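You operate a simulated robot arm through the tools that you are given. There is no shell and no other tool.

Carry out the task below with a simulated robot arm. There is one attempt and no reset: what you move stays moved.

TASK
Hoist the blue beam onto the lift table and unhook it.
Fine: wind it up 7 cm or more, land it mid-table, slide the hook back about 10 cm.

It is judged by the outcome, as a careful person would: the job done as asked, and still so three seconds after it is handed in. It fails if anything else is knocked over, pushed out of place, dropped, spilled or broken.

THE ROBOT
A 7-joint arm with a four-finger gripper, fixed in place. Base frame: the origin is at the foot of the arm, x ahead of it, y to its left, z up. Lengths are in mm, angles in degrees, forces in N, time in s.
With the tool pointing down near the work surface it reaches from about 100 to 840 mm from the base axis. Its first joint turns from -69.0 to 172.0 degrees. Payload 3.67 kg.
Tool frame: the origin (TCP) lies between the finger pads and is the grasp point; the fingertips stand 28 mm ahead of it; z points along the fingers, y is the line along which they close. The gripper opens to 112 mm. The gripper's body begins 73 mm behind the TCP.
Orientation is told as [roll, pitch, yaw] about the base's x, y, z axes, in that order, counted from this pose: with the fingers straight down and closing along the base's y, the tool's x points along the base's -x, its y along +y and its z along -z.

THE INTERFACE
- The arm moves only by the tool send_rows. Its argument "deltas" is a list that holds one entry, the list of rows, each a list of 7 numbers: the finger opening in mm, from 0 to 112, then the shift along the base's x, y, z in units of 200 mm (1.0 is 200 mm), then the turn, a rotation vector about the base's x, y, z in units of 60 degrees (1.0 is 60 degrees). In form: [[[grip, dx, dy, dz, ax, ay, az], ...]]. A call has 1 to 20 rows; each row is the pose to reach, as a shift and turn from the pose commanded when the call began. A call with a number of a shift or a turn outside -1 to 1 is refused whole. A row lasts 0.2 s, in which the tool goes at most 50 mm and 8.6 degrees; a call with a longer step from one row to the next is refused whole, and so is a gripper value outside its range. A pose out of reach is approached as far as the arm can. The call stops where the force on the tool passes 90 N (or 10 N more than at its start, if that is more) or the arm is blocked; 0.2 s more then pass. Each finger halts on what it meets, pressing with about 41 N; the grip force reading is that of the motor and also rises with nothing between the fingers. The clock runs only during rows and for 0.2 s after the last one: add rows that repeat a pose to give the fingers time. It gives the time, the measured TCP pose, the force on the tool (base axes), the opening and the grip force at its end, in the units of the frame above (readings bear some noise), with the torque about the TCP (base axes, N m) and any sound that the robot's microphone picked up.
- Cameras (640 x 400 px; columns grow to the right, rows downward): "scene" is fixed at [49.6, -653.2, 1694.9]; the picture's right is [0.64, -0.77, 0.00], its down [-0.32, -0.27, -0.91] and it looks along [0.70, 0.58, -0.42] (base axes); focal length 337 px, centre (320, 200). "wrist" rides on the gripper at [60, -18, -104] in the tool frame; the picture's right is [0.29, 0.96, 0.00], its down [-0.80, 0.24, -0.55] and it looks along [-0.53, 0.16, 0.83] (tool axes); focal length 234 px, centre (320, 200). There is no depth. A picture from a camera that has moved, and an enlarged one, comes with that camera's place and axes in the base frame and with its lens.
- grab_frame(camera): a new picture of that camera. The clock stands still meanwhile.
- move_column(by): slides the trunk up (or, below 0, down) by that many mm; the arm rides with it, the base frame stays. It gives what a move gives, with no picture.
- enlarge(camera, box): a new picture of the part [left, top, right, bottom] of that camera's present view, enlarged. The clock stands still meanwhile.
- close_job(): hands the job in; it is judged then, once.

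Places have to be worked out from the pictures, the camera data and where the tool is seen. Open the gripper and draw the arm clear of the work before you hand the job in, unless the task says otherwise.

The tools are called after "Request:" as name(argument=value, ...) on one line, values as JSON. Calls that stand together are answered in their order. send_rows: Moves the arm, as the interface text tells. Its arguments: {"type":"object","properties":{"deltas":{"type":"array","items":{"type":"array","items":{"type":"array","items":{"type":"number"}}}}},"required":["deltas"]} The other tools are called the same way: move_column (by) slides the trunk up or down; grab_frame (camera) takes a picture; enlarge (camera, box) takes an enlarged picture of a part of a camera's view; close_job () hands the job in.

At the start:

```text
time_s: 0.0
position: [733.6, -15.0, 1454.7]
orientation: [0.1, 0.0, 0.1]
wrist_force: [0.3, 0.7, -0.6]
ft_torque: [0.0, 0.01, -0.01]
gripper_width: 112.3
gripper_force: 0.1
trunk travel left (down, up): [-775.0, 65.0]
```

scene: 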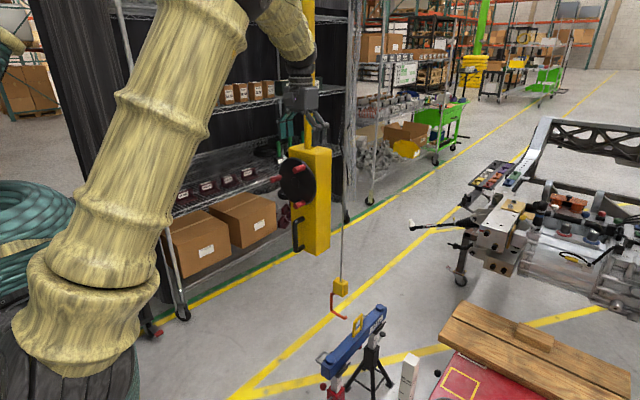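
wrist: 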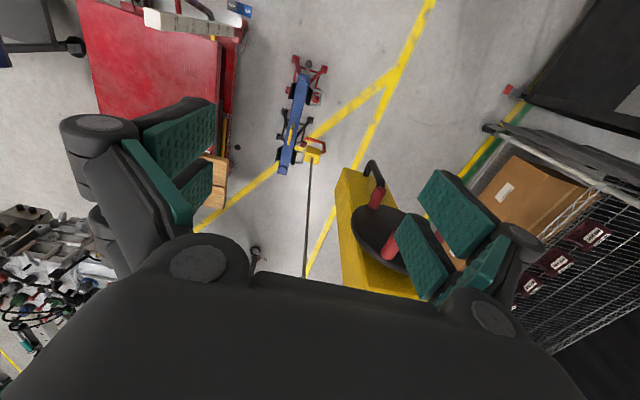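

I start by looking closely at the hoist, hook, beam and table in both cameras before any motion.

Request:
enlarge(camera="scene", box=[240, 60, 440, 260])

Request:
enlarge(camera="scene", box=[280, 240, 480, 400])

Request:
enlarge(camera="scene", box=[400, 160, 640, 400])

Request:
enlarge(camera="wrist", box=[240, 30, 400, 190])

Request:
enlarge(camera="wrist", box=[60, 0, 260, 220])

Request:
enlarge(camera="wrist", box=[320, 140, 520, 310])

```text
2.00 times, centred on (340, 160) of scene
camera zoom: at [49.6, -653.2, 1694.9], right [0.64, -0.77, 0.0], down [-0.32, -0.27, -0.91], along [0.7, 0.58, -0.42], focal length 674 px, centre (280, 280)
```

zoom: 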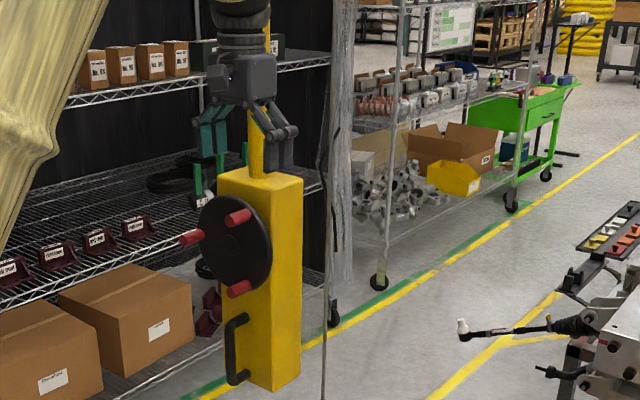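

```text
2.50 times, centred on (380, 320) of scene
camera zoom: at [49.6, -653.2, 1694.9], right [0.64, -0.77, 0.0], down [-0.32, -0.27, -0.91], along [0.7, 0.58, -0.42], focal length 843 px, centre (170, -100)
```

zoom: 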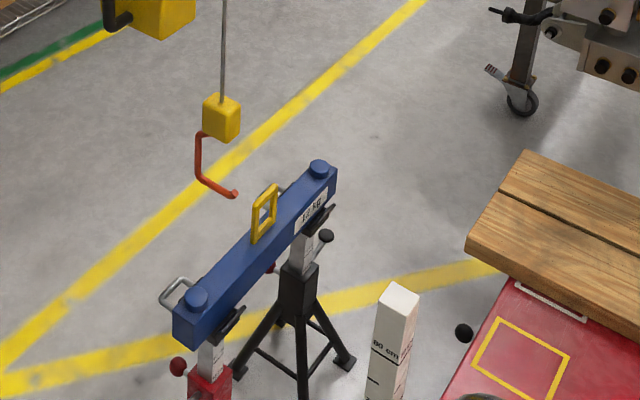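

```text
1.67 times, centred on (520, 280) of scene
camera zoom: at [49.6, -653.2, 1694.9], right [0.64, -0.77, 0.0], down [-0.32, -0.27, -0.91], along [0.7, 0.58, -0.42], focal length 562 px, centre (-13, 67)
```

zoom: 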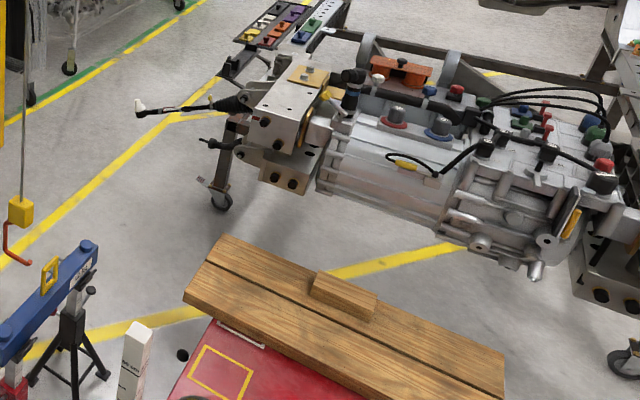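

```text
2.50 times, centred on (320, 110) of wrist
camera zoom: at [673.6, -33.3, 1559.5], right [-0.29, 0.96, 0.0], down [0.8, 0.24, 0.55], along [0.53, 0.16, -0.83], focal length 585 px, centre (320, 425)
```

zoom: 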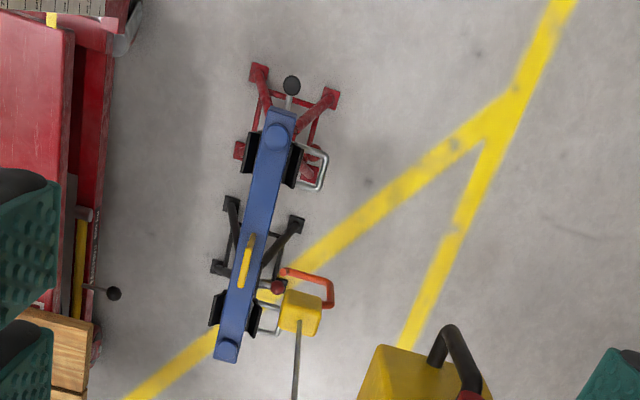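

```text
1.82 times, centred on (160, 110) of wrist
camera zoom: at [673.6, -33.3, 1559.5], right [-0.29, 0.96, 0.0], down [0.8, 0.24, 0.55], along [0.53, 0.16, -0.83], focal length 426 px, centre (611, 364)
```

zoom: 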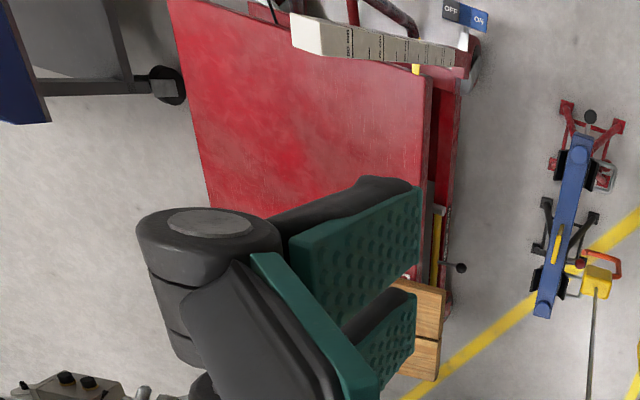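

```text
2.35 times, centred on (420, 225) of wrist
camera zoom: at [673.6, -33.3, 1559.5], right [-0.29, 0.96, 0.0], down [0.8, 0.24, 0.55], along [0.53, 0.16, -0.83], focal length 551 px, centre (85, 141)
```

zoom: 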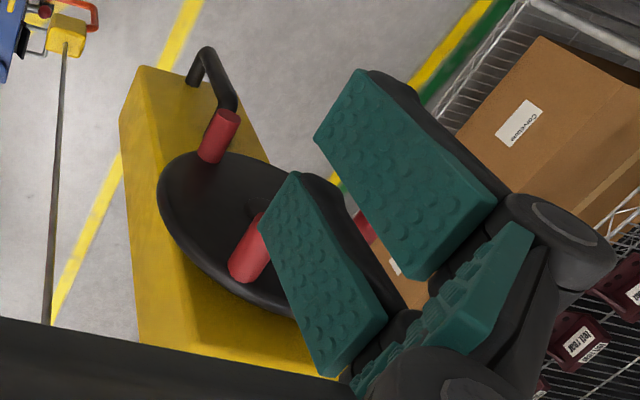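

The hoist box seems to be near [976, 135..275, 868..1313] with a 3-peg handwheel on its robot-facing side, the hook near [1017, 35, 650] and the beam eye near [1020, -65, 590]. I'll shift the arm to -y (free space at this height) to look at the table.

Request:
send_rows(deltas=[[[112, -0.1, -0.2, 0, 0, 0, 0], [112, -0.2, -0.4, 0, 0, 0, 0], [112, -0.3, -0.6, 0, 0, 0, 0], [112, -0.4, -0.8, 0, 0, 0, 0], [112, -0.5, -1.0, 0, 0, 0, 0]]])

Request:
grab_frame(camera="wrist")

Request:
grab_frame(camera="scene")

```text
time_s: 1.2
position: [635.5, -218.9, 1453.9]
orientation: [0.2, 0.0, 0.0]
wrist_force: [0.6, -0.9, -1.2]
ft_torque: [0.09, 0.04, 0.02]
gripper_width: 112.1
gripper_force: 0.0
trunk travel left (down, up): [-775.0, 65.0]
```

```text
taken
camera wrist: at [574.3, -237.3, 1558.0], right [-0.29, 0.96, 0.0], down [0.8, 0.24, 0.56], along [0.53, 0.16, -0.83], focal length 234 px, centre (320, 200)
```

wrist: 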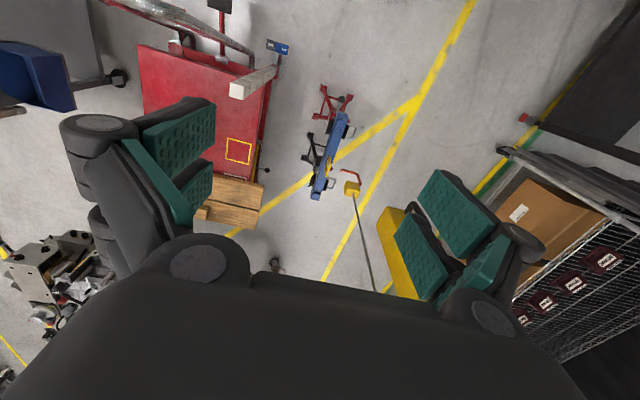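

```text
taken
```

scene: 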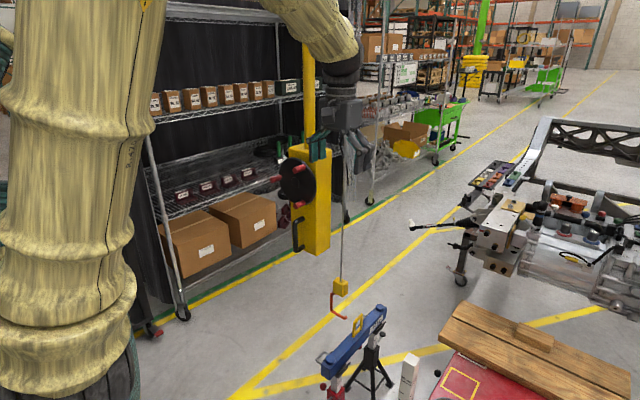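

The red table with a yellow rectangle and wooden rail is visible now; I enlarge the wrist view on it, and the hook/beam region.

Request:
enlarge(camera="wrist", box=[110, 0, 310, 240])

Request:
enlarge(camera="wrist", box=[280, 70, 440, 300])

Request:
enlarge(camera="scene", box=[400, 280, 640, 400])

Request:
enlarge(camera="scene", box=[240, 0, 400, 270])

```text
1.67 times, centred on (210, 120) of wrist
camera zoom: at [574.3, -237.3, 1558.0], right [-0.29, 0.96, 0.0], down [0.8, 0.24, 0.56], along [0.53, 0.16, -0.83], focal length 390 px, centre (503, 333)
```

zoom: 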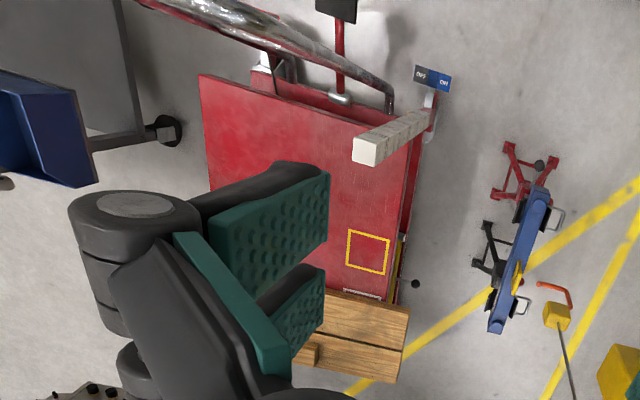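

```text
1.74 times, centred on (360, 185) of wrist
camera zoom: at [574.3, -237.3, 1558.0], right [-0.29, 0.96, 0.0], down [0.8, 0.24, 0.56], along [0.53, 0.16, -0.83], focal length 407 px, centre (250, 226)
```

zoom: 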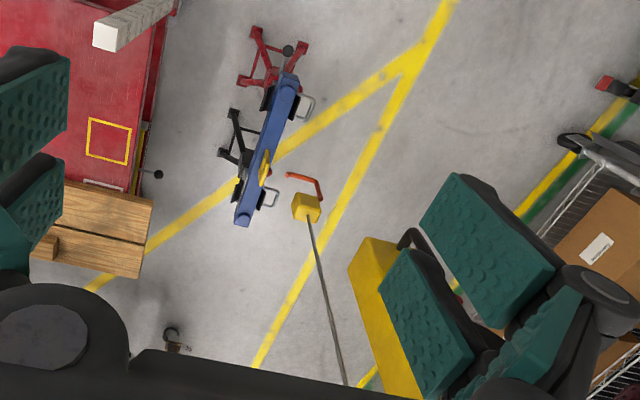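

```text
2.67 times, centred on (520, 340) of scene
camera zoom: at [49.6, -653.2, 1694.9], right [0.64, -0.77, 0.0], down [-0.32, -0.27, -0.91], along [0.7, 0.58, -0.42], focal length 899 px, centre (-213, -173)
```

zoom: 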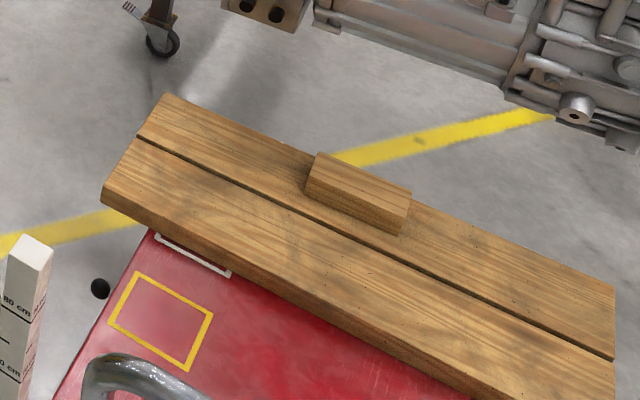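

```text
1.48 times, centred on (320, 135) of scene
camera zoom: at [49.6, -653.2, 1694.9], right [0.64, -0.77, 0.0], down [-0.32, -0.27, -0.91], along [0.7, 0.58, -0.42], focal length 500 px, centre (320, 296)
```

zoom: 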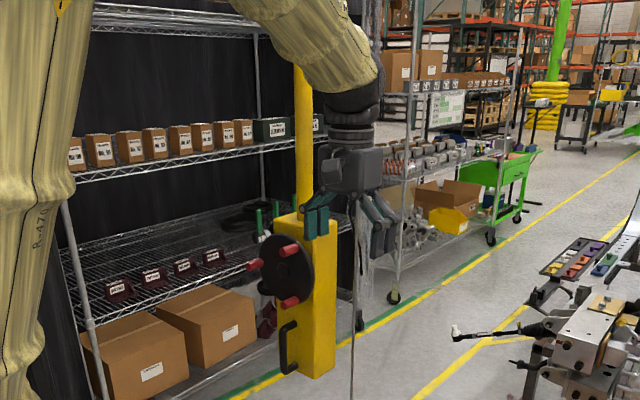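

The table top looks to be about x 780–1240, y -417..-915, z≈466 (centre ≈ [1010, -666]), so the hoist must travel about 600 mm along -y. I now pitch the tool forward to look at the hoist's rail overhead and to ready the gripper for the wheel.

Request:
send_rows(deltas=[[[112, -0.05, 0, 0, 0, -0.14, 0], [112, -0.1, 0, 0, 0, -0.28, 0], [112, -0.15, 0, 0, 0, -0.42, 0], [112, -0.2, 0, 0, 0, -0.56, 0], [112, -0.25, 0, 0, 0, -0.7, 0], [112, -0.3, 0, 0, 0, -0.84, 0], [112, -0.35, 0, 0, 0, -0.98, 0]]])

Request:
grab_frame(camera="wrist")

```text
time_s: 2.8
position: [564.1, -217.4, 1453.0]
orientation: [0.4, -58.9, -0.3]
wrist_force: [0.0, -0.3, -0.4]
ft_torque: [0.03, 0.0, 0.04]
gripper_width: 111.8
gripper_force: 0.0
trunk travel left (down, up): [-775.0, 65.0]
```

```text
taken
camera wrist: at [443.7, -235.8, 1457.5], right [-0.15, 0.96, -0.24], down [-0.06, 0.24, 0.97], along [0.99, 0.16, 0.03], focal length 234 px, centre (320, 200)
```

wrist: 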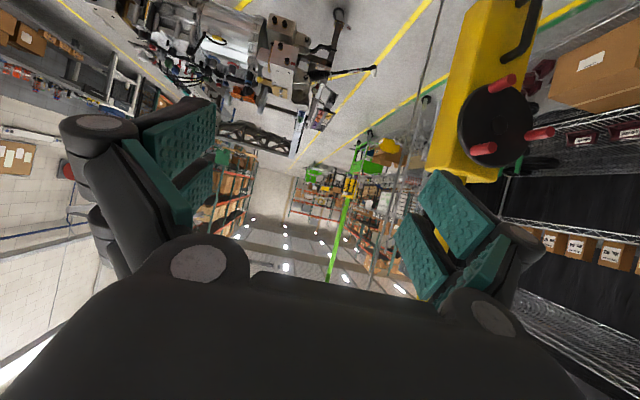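

The wheel with three red pegs and the handle are clear (picture is upside-down). I pitch a bit further up to see what carries the hoist overhead.

Request:
send_rows(deltas=[[[112, 0, 0, 0, 0, -0.14, 0], [112, 0, 0, 0, 0, -0.28, 0], [112, 0, 0, 0, 0, -0.42, 0], [112, 0, 0, 0, 0, -0.56, 0], [112, 0, 0, 0, 0, -0.7, 0]]])

Request:
grab_frame(camera="wrist")

```text
time_s: 4.0
position: [645.1, -215.7, 1490.1]
orientation: [177.8, -83.9, -177.9]
wrist_force: [0.9, -1.6, -0.5]
ft_torque: [-0.03, -0.06, 0.04]
gripper_width: 111.8
gripper_force: 0.1
out of reach, approached as far as the arm can: row 1, 2, 3, 4, 5
trunk travel left (down, up): [-775.0, 65.0]
```

```text
taken
camera wrist: at [548.1, -233.4, 1420.9], right [0.03, 0.96, -0.28], down [-0.63, 0.24, 0.73], along [0.77, 0.16, 0.62], focal length 234 px, centre (320, 200)
```

wrist: 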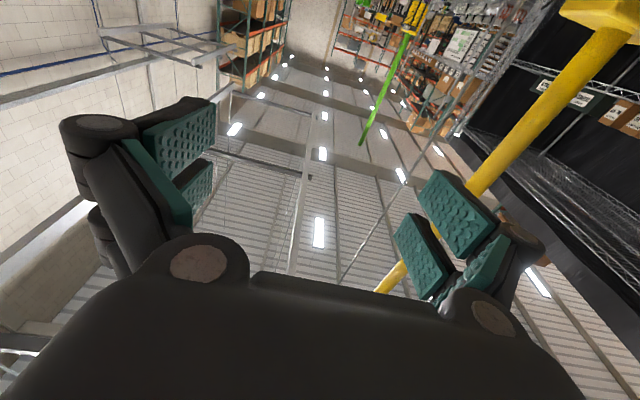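

The hoist hangs from a tall vertical post, the overhead carrier is out of view. I return to the earlier pitch, which looks level, and then will lower the trunk to view hook and eye from the side.

Request:
send_rows(deltas=[[[112, 0, 0, 0, 0, 0.14, 0], [112, 0, 0, 0, 0, 0.28, 0], [112, 0, 0, 0, 0, 0.42, 0], [112, 0, 0, 0, 0, 0.56, 0], [112, 0, 0, 0, 0, 0.7, 0]]])

```text
time_s: 5.2
position: [642.6, -209.6, 1492.9]
orientation: [-0.1, -53.8, 0.0]
wrist_force: [-0.2, -0.2, 0.1]
ft_torque: [-0.02, -0.03, -0.03]
gripper_width: 111.8
gripper_force: 0.0
trunk travel left (down, up): [-775.0, 65.0]
```

The reference is the reached pose; now at pitch -54°. I lower the trunk by 650 mm; the arm stays in free space (x<650, y≈-210, clear of the ruler post at [709, -412] and the table handle).

Request:
move_column(by=-400)

Request:
grab_frame(camera="wrist")

Request:
grab_frame(camera="scene")

```text
time_s: 9.0
position: [644.8, -211.1, 1092.3]
orientation: [0.0, -54.0, -0.1]
wrist_force: [0.2, -0.1, 0.2]
ft_torque: [-0.02, -0.05, 0.02]
gripper_width: 112.1
gripper_force: 0.1
trunk travel left (down, up): [-375.0, 465.0]
```

```text
taken
camera wrist: at [523.8, -229.7, 1106.4], right [-0.17, 0.96, -0.23], down [0.02, 0.24, 0.97], along [0.99, 0.16, -0.06], focal length 234 px, centre (320, 200)
```

wrist: 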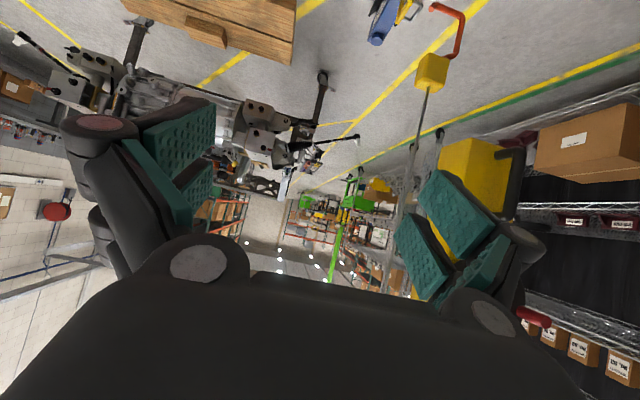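

```text
taken
```

scene: 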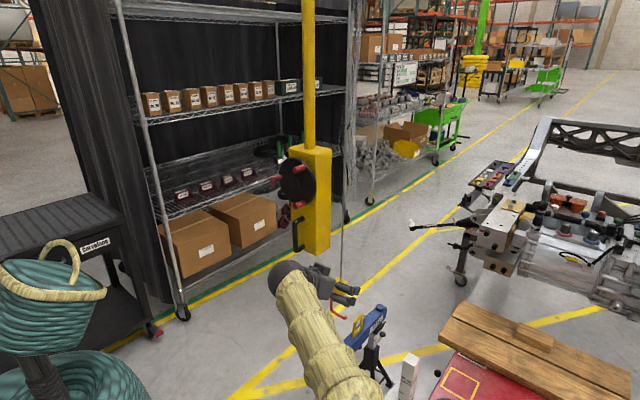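

All clear. I lower 300 mm more to bring the camera to about the hook's height.

Request:
move_column(by=-300)

Request:
grab_frame(camera="wrist")

Request:
grab_frame(camera="scene")

```text
time_s: 12.0
position: [643.7, -210.8, 793.0]
orientation: [0.0, -54.0, -0.2]
wrist_force: [-0.6, 0.3, 0.8]
ft_torque: [-0.03, -0.04, -0.01]
gripper_width: 112.0
gripper_force: 0.0
trunk travel left (down, up): [-75.0, 765.0]
```

```text
taken
camera wrist: at [523.8, -229.6, 806.4], right [-0.17, 0.96, -0.23], down [0.02, 0.24, 0.97], along [0.99, 0.16, -0.06], focal length 234 px, centre (320, 200)
```

wrist: 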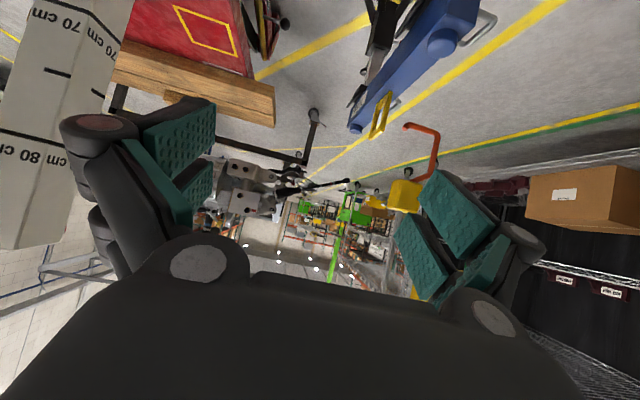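

```text
taken
```

scene: 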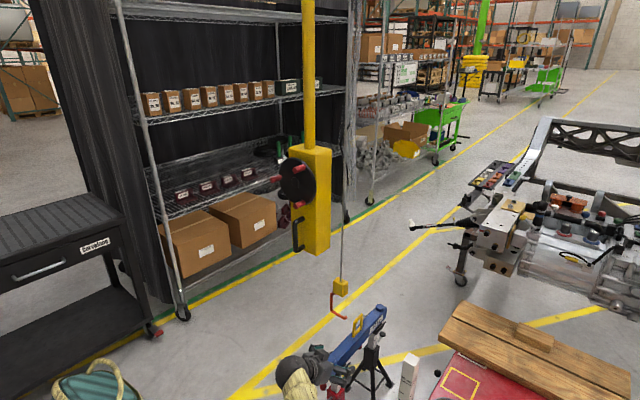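

The hook and eye are in view from the side; I enlarge both views for geometry.

Request:
enlarge(camera="wrist", box=[320, 0, 480, 220])

Request:
enlarge(camera="scene", box=[310, 260, 410, 360])

Request:
enlarge(camera="scene", box=[260, 130, 350, 270])

```text
1.82 times, centred on (400, 110) of wrist
camera zoom: at [523.8, -229.6, 806.4], right [-0.17, 0.96, -0.23], down [0.02, 0.24, 0.97], along [0.99, 0.16, -0.06], focal length 426 px, centre (174, 364)
```

zoom: 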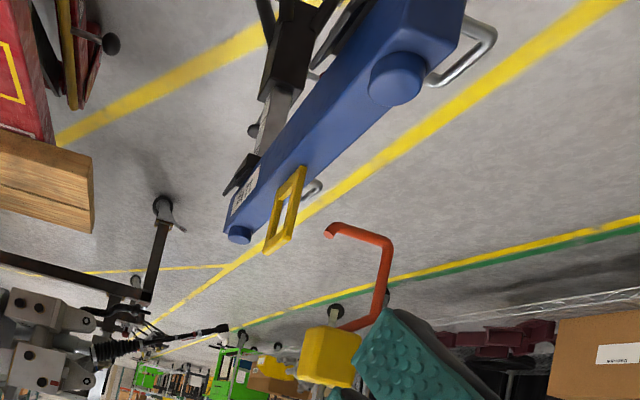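

```text
4.00 times, centred on (360, 310) of scene
camera zoom: at [49.6, -653.2, 1694.9], right [0.64, -0.77, 0.0], down [-0.32, -0.27, -0.91], along [0.7, 0.58, -0.42], focal length 1349 px, centre (160, -240)
```

zoom: 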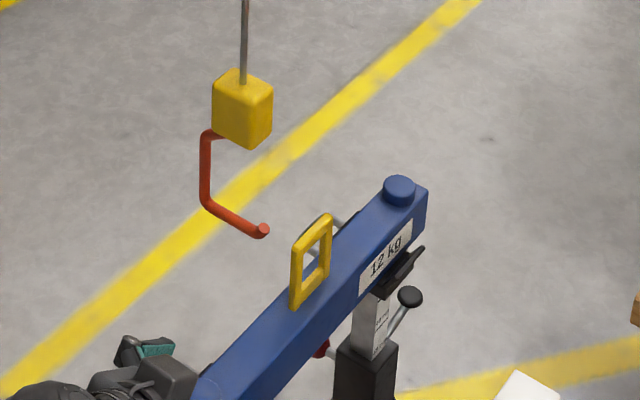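

```text
2.86 times, centred on (305, 200) of scene
camera zoom: at [49.6, -653.2, 1694.9], right [0.64, -0.77, 0.0], down [-0.32, -0.27, -0.91], along [0.7, 0.58, -0.42], focal length 963 px, centre (363, 200)
```

zoom: 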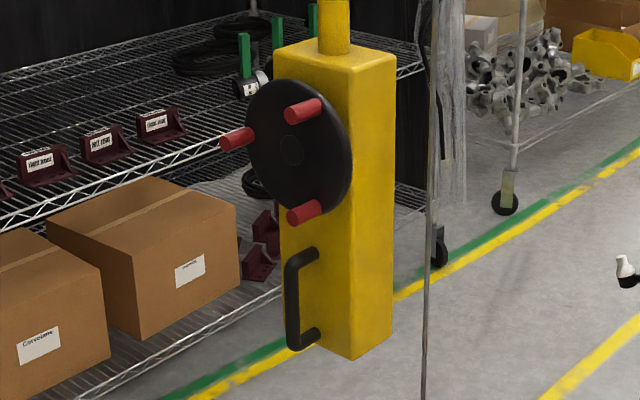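

Geometry: the C-hook's lower arm (tip ≈ [1031, 9, 558], pointing -y) is in line with the eye's hole (≈[1033, -57, 552]), the cable is at y≈40, so sliding the hoist about -100 mm hooks it. I raise the trunk and go for the black handle (vertical bar ≈ [930, 207, 920–1000]).

Request:
move_column(by=450)

Request:
send_rows(deltas=[[[112, 0.0, 0.2, 0, 0, -0.1, 0], [112, 0.0, 0.4, -0.1, 0, -0.2, 0], [112, 0.0, 0.6, -0.2, 0, -0.3, 0], [112, 0.0, 0.8, -0.3, 0, -0.35, 0], [112, 0.0, 1.0, -0.4, 0, -0.35, 0]]])

Request:
grab_frame(camera="wrist")

Request:
grab_frame(camera="scene")

```text
refused: 450 is not a number from -400 to 400
```

```text
time_s: 13.2
position: [640.8, -8.4, 713.6]
orientation: [0.4, -75.0, -0.3]
wrist_force: [-0.6, -0.4, 0.0]
ft_torque: [0.03, 0.02, 0.03]
gripper_width: 111.9
gripper_force: 0.2
trunk travel left (down, up): [-75.0, 765.0]
```

```text
taken
camera wrist: at [524.6, -26.7, 683.4], right [-0.07, 0.96, -0.28], down [-0.33, 0.24, 0.91], along [0.94, 0.16, 0.3], focal length 234 px, centre (320, 200)
```

wrist: 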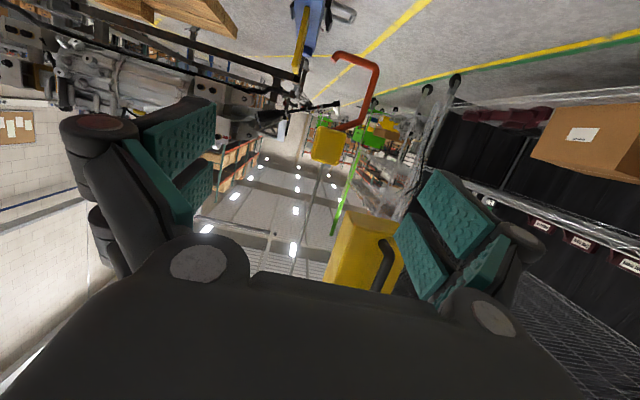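

```text
taken
```

scene: 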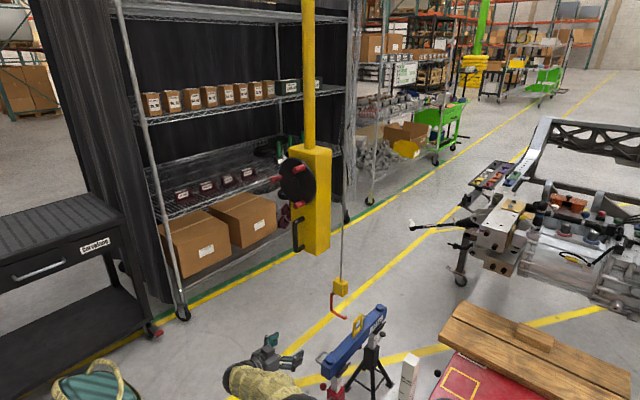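

The trunk move was refused (limit 400) but the arm move was harmless, now at [641, -8, 714]. I raise the trunk by 300 and look again before approaching the handle.

Request:
move_column(by=300)

Request:
grab_frame(camera="wrist")

Request:
grab_frame(camera="scene")

```text
time_s: 16.2
position: [640.6, -8.5, 1013.3]
orientation: [0.1, -75.0, -0.1]
wrist_force: [0.5, 0.4, 0.0]
ft_torque: [-0.02, -0.03, 0.05]
gripper_width: 111.9
gripper_force: 0.0
trunk travel left (down, up): [-375.0, 465.0]
```

```text
taken
camera wrist: at [525.2, -26.7, 983.4], right [-0.07, 0.96, -0.28], down [-0.33, 0.24, 0.91], along [0.94, 0.16, 0.3], focal length 234 px, centre (320, 200)
```

wrist: 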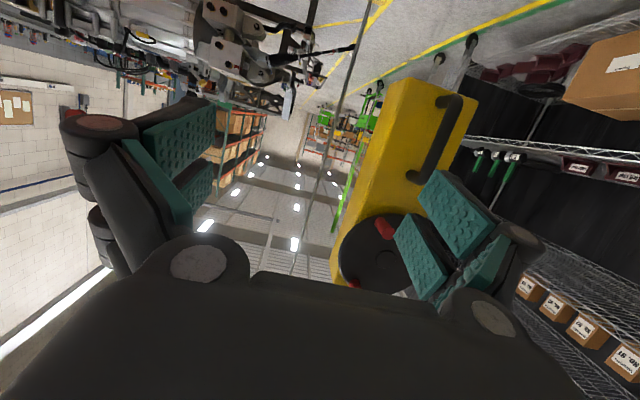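

```text
taken
```

scene: 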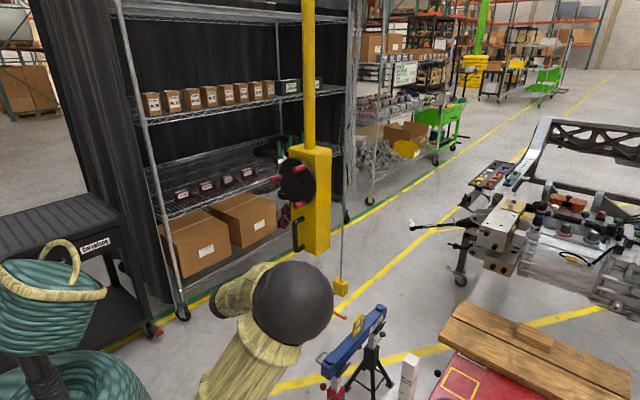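

I enlarge the wrist view on the handle to triangulate it.

Request:
enlarge(camera="wrist", box=[330, 60, 490, 300])

```text
1.67 times, centred on (410, 180) of wrist
camera zoom: at [525.2, -26.7, 983.4], right [-0.07, 0.96, -0.28], down [-0.33, 0.24, 0.91], along [0.94, 0.16, 0.3], focal length 390 px, centre (170, 233)
```

zoom: 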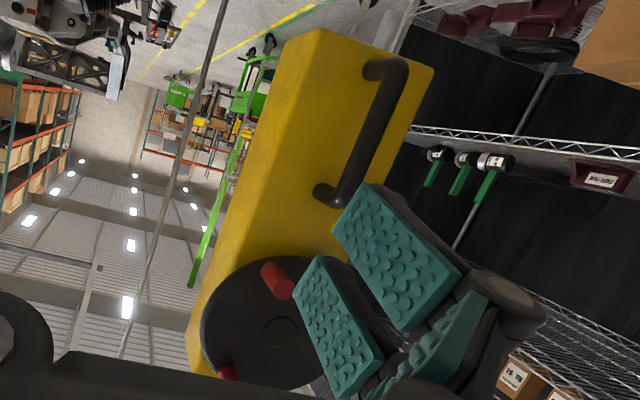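

Refined: handle bar ≈ [941, 221], z 885–1020; box front face x≈986, y 141–290; wheel hub ≈ [939, 216, 1201]. I approach to just in front of the handle.

Request:
send_rows(deltas=[[[112, 0.1, 0.2, -0.02, 0, 0, 0], [112, 0.25, 0.4, -0.05, 0, 0, 0], [112, 0.4, 0.58, -0.08, 0, 0, 0], [112, 0.55, 0.75, -0.1, 0, 0, 0], [112, 0.72, 0.9, -0.12, 0, 0, 0], [112, 0.9, 1.0, -0.14, 0, 0, 0], [112, 0.97, 1.0, -0.14, 0, 0, 0]]])

Request:
grab_frame(camera="wrist")

Request:
grab_frame(camera="scene")

```text
refused: row 2 steps farther than a row can; nothing moved
```

```text
taken
camera wrist: at [525.2, -26.7, 983.4], right [-0.07, 0.96, -0.28], down [-0.33, 0.24, 0.91], along [0.94, 0.16, 0.3], focal length 234 px, centre (320, 200)
```

wrist: 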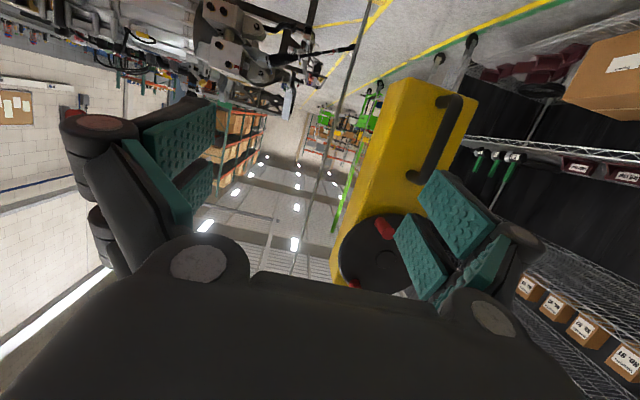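

```text
taken
```

scene: 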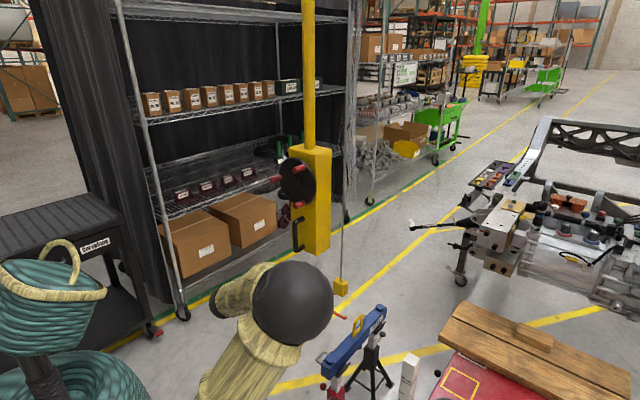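

The steps were a bit too long; I resend the same approach with smaller steps.

Request:
send_rows(deltas=[[[112, 0.1, 0.17, -0.02, 0, 0, 0], [112, 0.22, 0.34, -0.04, 0, 0, 0], [112, 0.34, 0.51, -0.06, 0, 0, 0], [112, 0.46, 0.68, -0.08, 0, 0, 0], [112, 0.6, 0.84, -0.1, 0, 0, 0], [112, 0.75, 0.98, -0.12, 0, 0, 0], [112, 0.92, 1.0, -0.14, 0, 0, 0]]])

Request:
grab_frame(camera="wrist")

Request:
grab_frame(camera="scene")

```text
time_s: 17.8
position: [826.3, 193.3, 983.3]
orientation: [-0.1, -74.9, 0.1]
wrist_force: [0.3, -0.1, -1.1]
ft_torque: [-0.04, 0.0, 0.0]
gripper_width: 111.6
gripper_force: 0.1
trunk travel left (down, up): [-375.0, 465.0]
```

```text
taken
camera wrist: at [709.9, 174.3, 953.3], right [-0.07, 0.96, -0.28], down [-0.33, 0.24, 0.91], along [0.94, 0.16, 0.3], focal length 234 px, centre (320, 200)
```

wrist: 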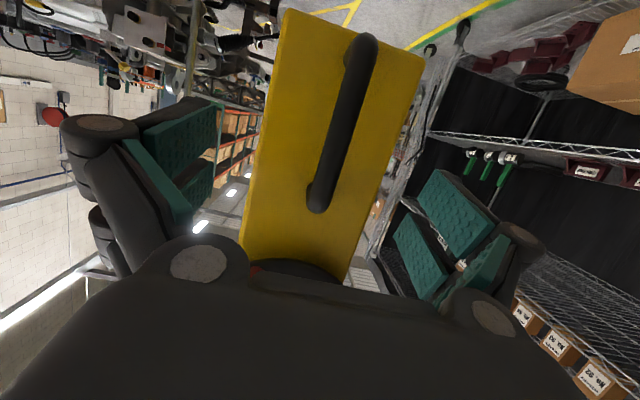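

```text
taken
```

scene: 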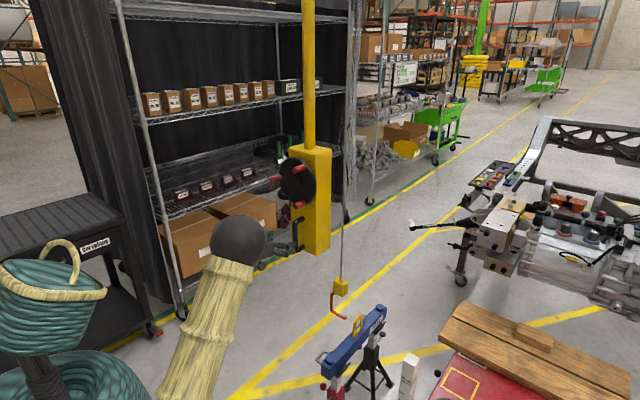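

The handle bar now reads y≈213. I move forward to x≈931 with y aligned, fingers open, at z≈983.

Request:
send_rows(deltas=[[[112, 0.1, 0.1, 0, 0, 0, 0], [112, 0.25, 0.1, 0, 0, 0, 0], [112, 0.4, 0.1, 0, 0, 0, 0], [112, 0.5, 0.1, 0, 0, 0, 0], [112, 0.53, 0.1, 0, 0, 0, 0]]])

Request:
grab_frame(camera="wrist")

Request:
enlarge(camera="scene", box=[260, 130, 350, 270])

```text
time_s: 19.0
position: [933.1, 212.3, 984.4]
orientation: [0.0, -75.0, 0.0]
wrist_force: [0.4, 0.0, 0.6]
ft_torque: [0.03, 0.0, -0.01]
gripper_width: 112.2
gripper_force: 0.0
trunk travel left (down, up): [-375.0, 465.0]
```

```text
taken
camera wrist: at [816.2, 193.9, 954.7], right [-0.07, 0.96, -0.28], down [-0.33, 0.24, 0.91], along [0.94, 0.16, 0.3], focal length 234 px, centre (320, 200)
```

wrist: 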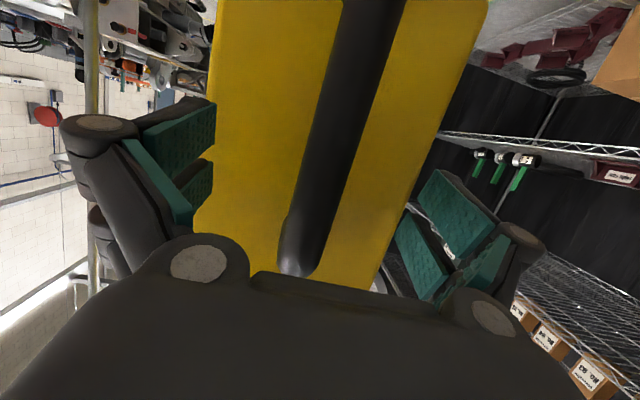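

```text
2.86 times, centred on (305, 200) of scene
camera zoom: at [49.6, -653.2, 1694.9], right [0.64, -0.77, 0.0], down [-0.32, -0.27, -0.91], along [0.7, 0.58, -0.42], focal length 963 px, centre (363, 200)
```

zoom: 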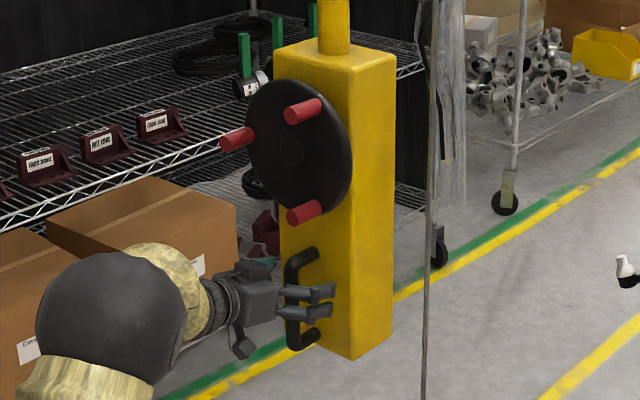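

No contact; the fingers straddle the vertical bar. I close on it.

Request:
send_rows(deltas=[[[60, 0, 0, 0, 0, 0, 0], [30, 0, 0, 0, 0, 0, 0], [0, 0, 0, 0, 0, 0, 0], [0, 0, 0, 0, 0, 0, 0]]])

Request:
grab_frame(camera="wrist")

```text
time_s: 20.0
position: [933.4, 210.3, 984.8]
orientation: [0.1, -75.0, -0.2]
wrist_force: [-1.8, -8.4, -1.4]
ft_torque: [-0.23, 0.12, 0.01]
gripper_width: 20.2
gripper_force: 45.1
trunk travel left (down, up): [-375.0, 465.0]
```

```text
taken
camera wrist: at [816.3, 192.1, 954.6], right [-0.07, 0.96, -0.28], down [-0.33, 0.24, 0.91], along [0.94, 0.16, 0.3], focal length 234 px, centre (320, 200)
```

wrist: 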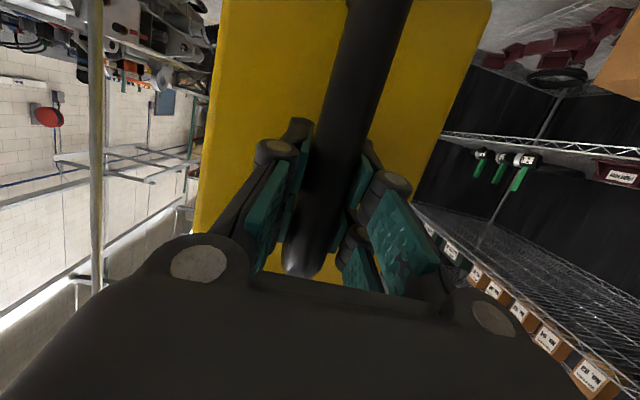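

Bar gripped (20 mm). I test the slide with a small 20 mm move along -y to see how the hoist responds.

Request:
send_rows(deltas=[[[0, 0, -0.02, 0, 0, 0, 0], [0, 0, -0.04, 0, 0, 0, 0], [0, 0, -0.06, 0, 0, 0, 0], [0, 0, -0.08, 0, 0, 0, 0], [0, 0, -0.1, 0, 0, 0, 0]]])

Request:
grab_frame(camera="scene")

```text
time_s: 21.2
position: [932.1, 192.4, 983.8]
orientation: [0.1, -75.0, 0.0]
wrist_force: [16.4, 8.9, -0.4]
ft_torque: [0.08, 0.01, 0.08]
gripper_width: 20.5
gripper_force: 44.7
trunk travel left (down, up): [-375.0, 465.0]
```

```text
taken
```

scene: 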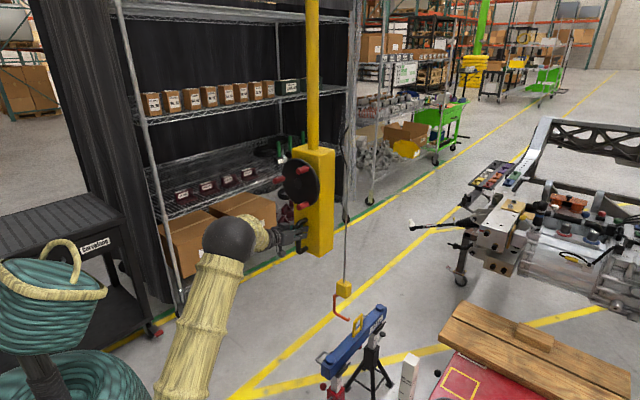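

The hoist slid with the handle, the hook following along -y. A +x pull of 16 N appeared, so I continue in small steps and watch for an arc or a slanted rail.

Request:
send_rows(deltas=[[[0, 0, -0.02, 0, 0, 0, 0], [0, 0, -0.04, 0, 0, 0, 0], [0, 0, -0.06, 0, 0, 0, 0], [0, 0, -0.08, 0, 0, 0, 0], [0, 0, -0.1, 0, 0, 0, 0], [0, 0, -0.12, 0, 0, 0, 0], [0, 0, -0.14, 0, 0, 0, 0], [0, 0, -0.15, 0, 0, 0, 0]]])

Request:
grab_frame(camera="wrist")

Request:
enlarge(camera="scene", box=[310, 260, 410, 360])

Request:
enlarge(camera="scene", box=[260, 130, 350, 270])

```text
time_s: 23.0
position: [932.4, 161.3, 984.4]
orientation: [-0.1, -74.9, 0.1]
wrist_force: [19.1, 9.8, 4.6]
ft_torque: [0.07, 0.04, -0.1]
gripper_width: 20.1
gripper_force: 44.6
trunk travel left (down, up): [-375.0, 465.0]
```

```text
taken
camera wrist: at [816.1, 144.1, 954.7], right [-0.07, 0.96, -0.28], down [-0.33, 0.24, 0.91], along [0.94, 0.16, 0.3], focal length 234 px, centre (320, 200)
```

wrist: 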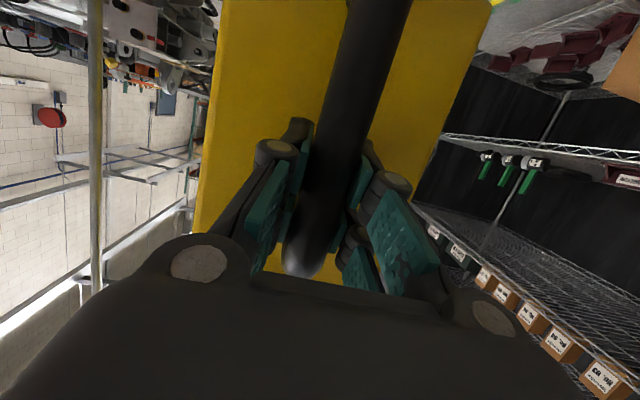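

```text
4.00 times, centred on (360, 310) of scene
camera zoom: at [49.6, -653.2, 1694.9], right [0.64, -0.77, 0.0], down [-0.32, -0.27, -0.91], along [0.7, 0.58, -0.42], focal length 1349 px, centre (160, -240)
```

zoom: 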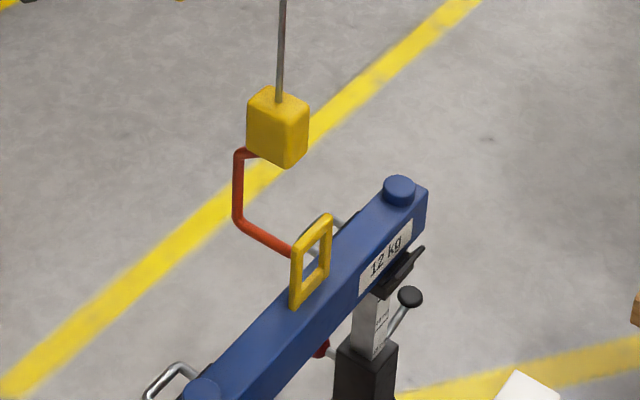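

```text
2.86 times, centred on (305, 200) of scene
camera zoom: at [49.6, -653.2, 1694.9], right [0.64, -0.77, 0.0], down [-0.32, -0.27, -0.91], along [0.7, 0.58, -0.42], focal length 963 px, centre (363, 200)
```

zoom: 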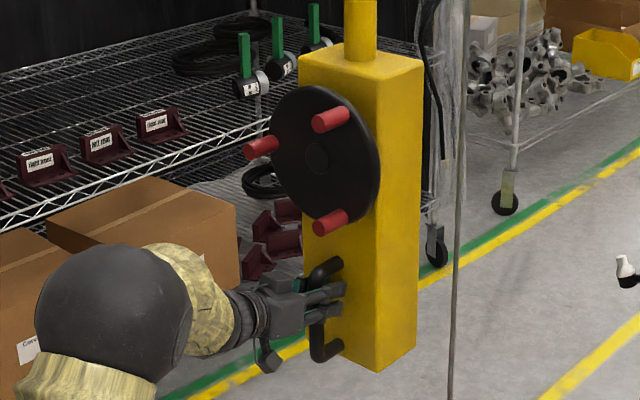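

The hook arm is lined up with the eye opening, its tip just about to enter. I continue slowly another 48 mm so that the cable comes over the eye.

Request:
send_rows(deltas=[[[0, 0, -0.015, 0, 0, 0, 0], [0, 0, -0.03, 0, 0, 0, 0], [0, 0, -0.045, 0, 0, 0, 0], [0, 0, -0.06, 0, 0, 0, 0], [0, 0, -0.075, 0, 0, 0, 0], [0, 0, -0.09, 0, 0, 0, 0], [0, 0, -0.105, 0, 0, 0, 0], [0, 0, -0.12, 0, 0, 0, 0], [0, 0, -0.125, 0, 0, 0, 0]]])

Request:
enlarge(camera="scene", box=[310, 260, 410, 360])

```text
time_s: 25.0
position: [931.6, 136.7, 984.3]
orientation: [-0.1, -74.9, 0.0]
wrist_force: [25.9, 10.3, 8.6]
ft_torque: [0.16, -0.53, -0.08]
gripper_width: 19.9
gripper_force: 44.9
trunk travel left (down, up): [-375.0, 465.0]
```

```text
4.00 times, centred on (360, 310) of scene
camera zoom: at [49.6, -653.2, 1694.9], right [0.64, -0.77, 0.0], down [-0.32, -0.27, -0.91], along [0.7, 0.58, -0.42], focal length 1349 px, centre (160, -240)
```

zoom: 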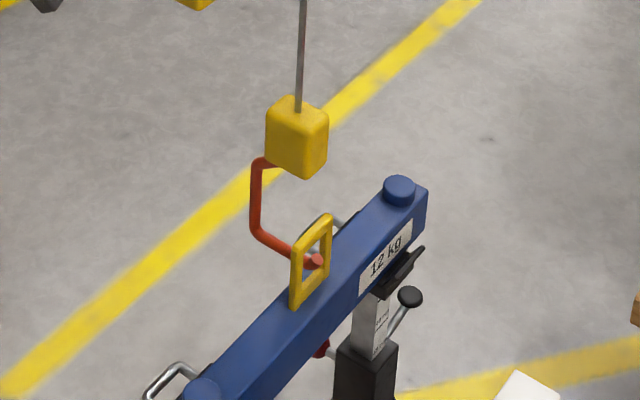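

The hook tip is entering the eye's hole at mid-height. The +x force crept up to 26 N, so I ease the tool 4 mm in +x and 2 mm in z to see whether it relieves.

Request:
send_rows(deltas=[[[0, 0.01, 0, 0, 0, 0, 0], [0, 0.02, 0, 0, 0, 0, 0], [0, 0.02, 0, 0, 0, 0, 0]]])

```text
time_s: 25.8
position: [932.6, 138.1, 984.5]
orientation: [-0.1, -75.0, 0.1]
wrist_force: [-28.9, -0.3, -0.9]
ft_torque: [0.0, 0.57, -0.02]
gripper_width: 20.1
gripper_force: 45.4
trunk travel left (down, up): [-375.0, 465.0]
```

4 mm flips the force sign, so the neutral is about +2 mm. I set that and continue 24 mm along -y.

Request:
send_rows(deltas=[[[0, -0.01, -0.015, 0, 0, 0, 0], [0, -0.01, -0.03, 0, 0, 0, 0], [0, -0.01, -0.045, 0, 0, 0, 0], [0, -0.01, -0.06, 0, 0, 0, 0], [0, -0.01, -0.075, 0, 0, 0, 0], [0, -0.01, -0.09, 0, 0, 0, 0], [0, -0.01, -0.105, 0, 0, 0, 0], [0, -0.01, -0.12, 0, 0, 0, 0], [0, -0.01, -0.12, 0, 0, 0, 0]]])

Request:
enlarge(camera="scene", box=[310, 260, 410, 360])

Request:
grab_frame(camera="scene")

```text
time_s: 27.8
position: [933.3, 113.0, 983.6]
orientation: [-0.3, -74.9, 0.2]
wrist_force: [-28.4, 7.7, -16.7]
ft_torque: [0.14, 0.38, -0.06]
gripper_width: 20.2
gripper_force: 44.7
trunk travel left (down, up): [-375.0, 465.0]
```

```text
4.00 times, centred on (360, 310) of scene
camera zoom: at [49.6, -653.2, 1694.9], right [0.64, -0.77, 0.0], down [-0.32, -0.27, -0.91], along [0.7, 0.58, -0.42], focal length 1349 px, centre (160, -240)
```

zoom: 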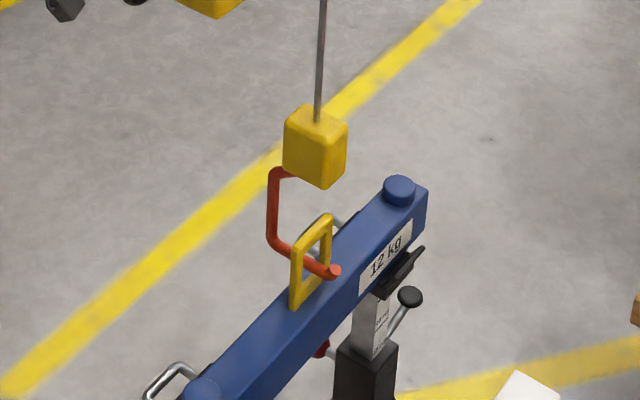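

```text
taken
```

scene: 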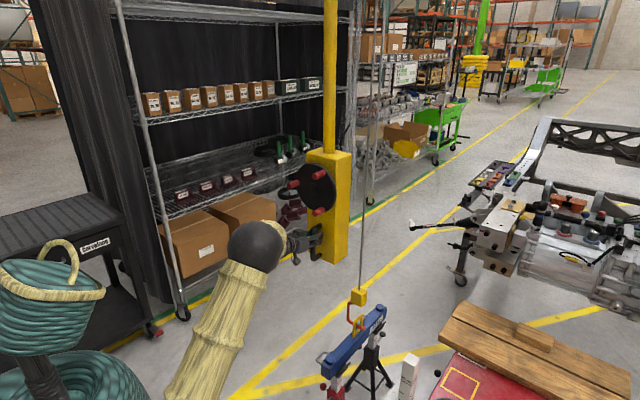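

The hook arm is through the eye. I bias 6 mm further -y so the eye sits on the bar side of the cable line (safe side), easing x back, then look.

Request:
send_rows(deltas=[[[0, -0.005, -0.01, 0, 0, 0, 0], [0, -0.01, -0.02, 0, 0, 0, 0], [0, -0.01, -0.03, 0, 0, 0, 0], [0, -0.01, -0.03, 0, 0, 0, 0]]])

Request:
enlarge(camera="scene", box=[310, 260, 410, 360])

```text
time_s: 28.8
position: [931.9, 107.3, 984.6]
orientation: [-0.2, -74.8, 0.1]
wrist_force: [-6.1, 9.7, -16.1]
ft_torque: [0.15, -0.58, -0.12]
gripper_width: 20.0
gripper_force: 44.5
trunk travel left (down, up): [-375.0, 465.0]
```

```text
4.00 times, centred on (360, 310) of scene
camera zoom: at [49.6, -653.2, 1694.9], right [0.64, -0.77, 0.0], down [-0.32, -0.27, -0.91], along [0.7, 0.58, -0.42], focal length 1349 px, centre (160, -240)
```

zoom: 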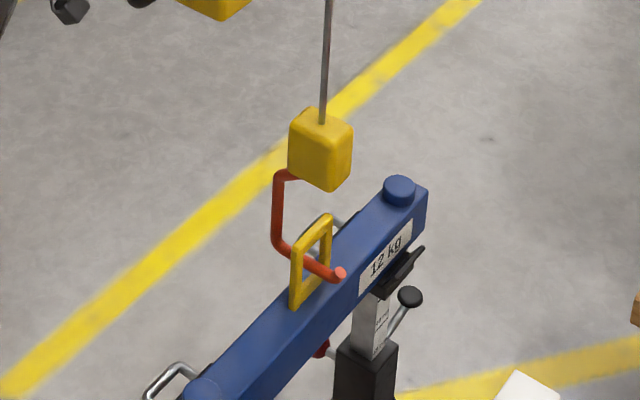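

Good position. I open the gripper and back straight out 90 mm, then take pictures of the wheel.

Request:
send_rows(deltas=[[[60, 0, 0, 0, 0, 0, 0], [60, 0, 0, 0, 0, 0, 0], [60, -0.15, 0, 0, 0, 0, 0], [60, -0.35, 0, 0, 0, 0, 0], [60, -0.55, 0, 0, 0, 0, 0], [60, -0.75, 0, 0, 0, 0, 0], [60, -0.95, 0, 0.1, 0, 0, 0]]])

Request:
grab_frame(camera="wrist")

Request:
grab_frame(camera="scene")

```text
time_s: 30.4
position: [742.4, 107.0, 1009.3]
orientation: [0.0, -75.1, 0.0]
wrist_force: [0.0, -0.1, -0.6]
ft_torque: [-0.02, 0.02, 0.0]
gripper_width: 60.1
gripper_force: 0.1
trunk travel left (down, up): [-375.0, 465.0]
```

```text
taken
camera wrist: at [625.6, 88.4, 978.7], right [-0.07, 0.96, -0.28], down [-0.33, 0.24, 0.91], along [0.94, 0.16, 0.3], focal length 234 px, centre (320, 200)
```

wrist: 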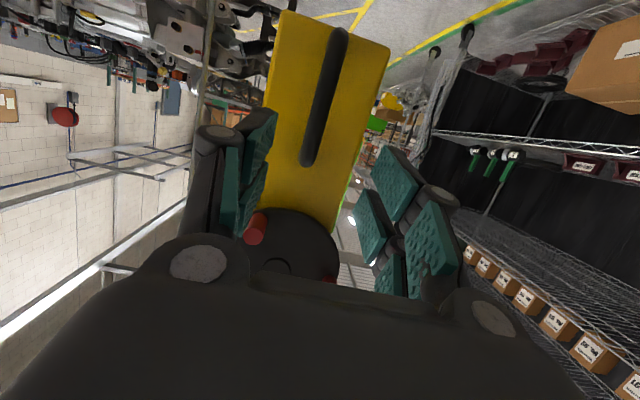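

```text
taken
```

scene: 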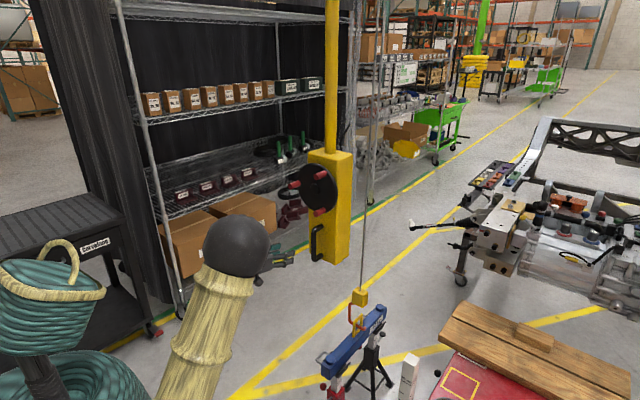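

I raise the trunk 150 mm to bring the wheel into the wrist camera's view.

Request:
move_column(by=160)

Request:
grab_frame(camera="wrist")

Request:
enlarge(camera="scene", box=[260, 130, 370, 270])

```text
time_s: 32.3
position: [743.3, 105.9, 1168.4]
orientation: [0.1, -75.0, -0.1]
wrist_force: [-0.4, 0.5, 0.1]
ft_torque: [-0.04, 0.04, 0.0]
gripper_width: 59.9
gripper_force: 0.0
trunk travel left (down, up): [-535.0, 305.0]
```

```text
taken
camera wrist: at [626.8, 88.3, 1137.9], right [-0.07, 0.96, -0.28], down [-0.33, 0.24, 0.91], along [0.94, 0.16, 0.3], focal length 234 px, centre (320, 200)
```

wrist: 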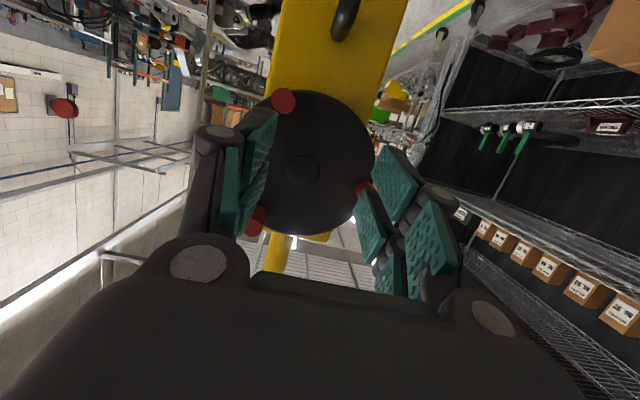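

```text
2.86 times, centred on (315, 200) of scene
camera zoom: at [49.6, -653.2, 1694.9], right [0.64, -0.77, 0.0], down [-0.32, -0.27, -0.91], along [0.7, 0.58, -0.42], focal length 963 px, centre (334, 200)
```

zoom: 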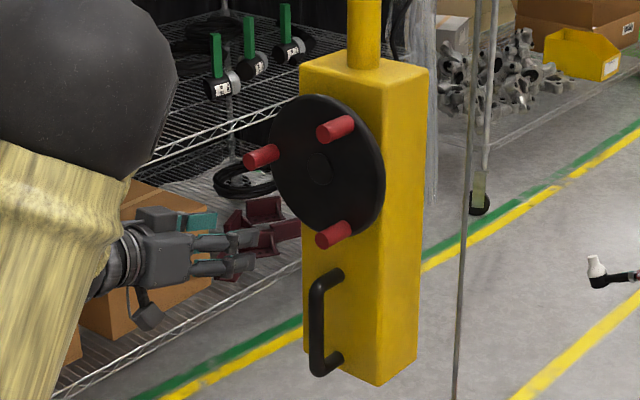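

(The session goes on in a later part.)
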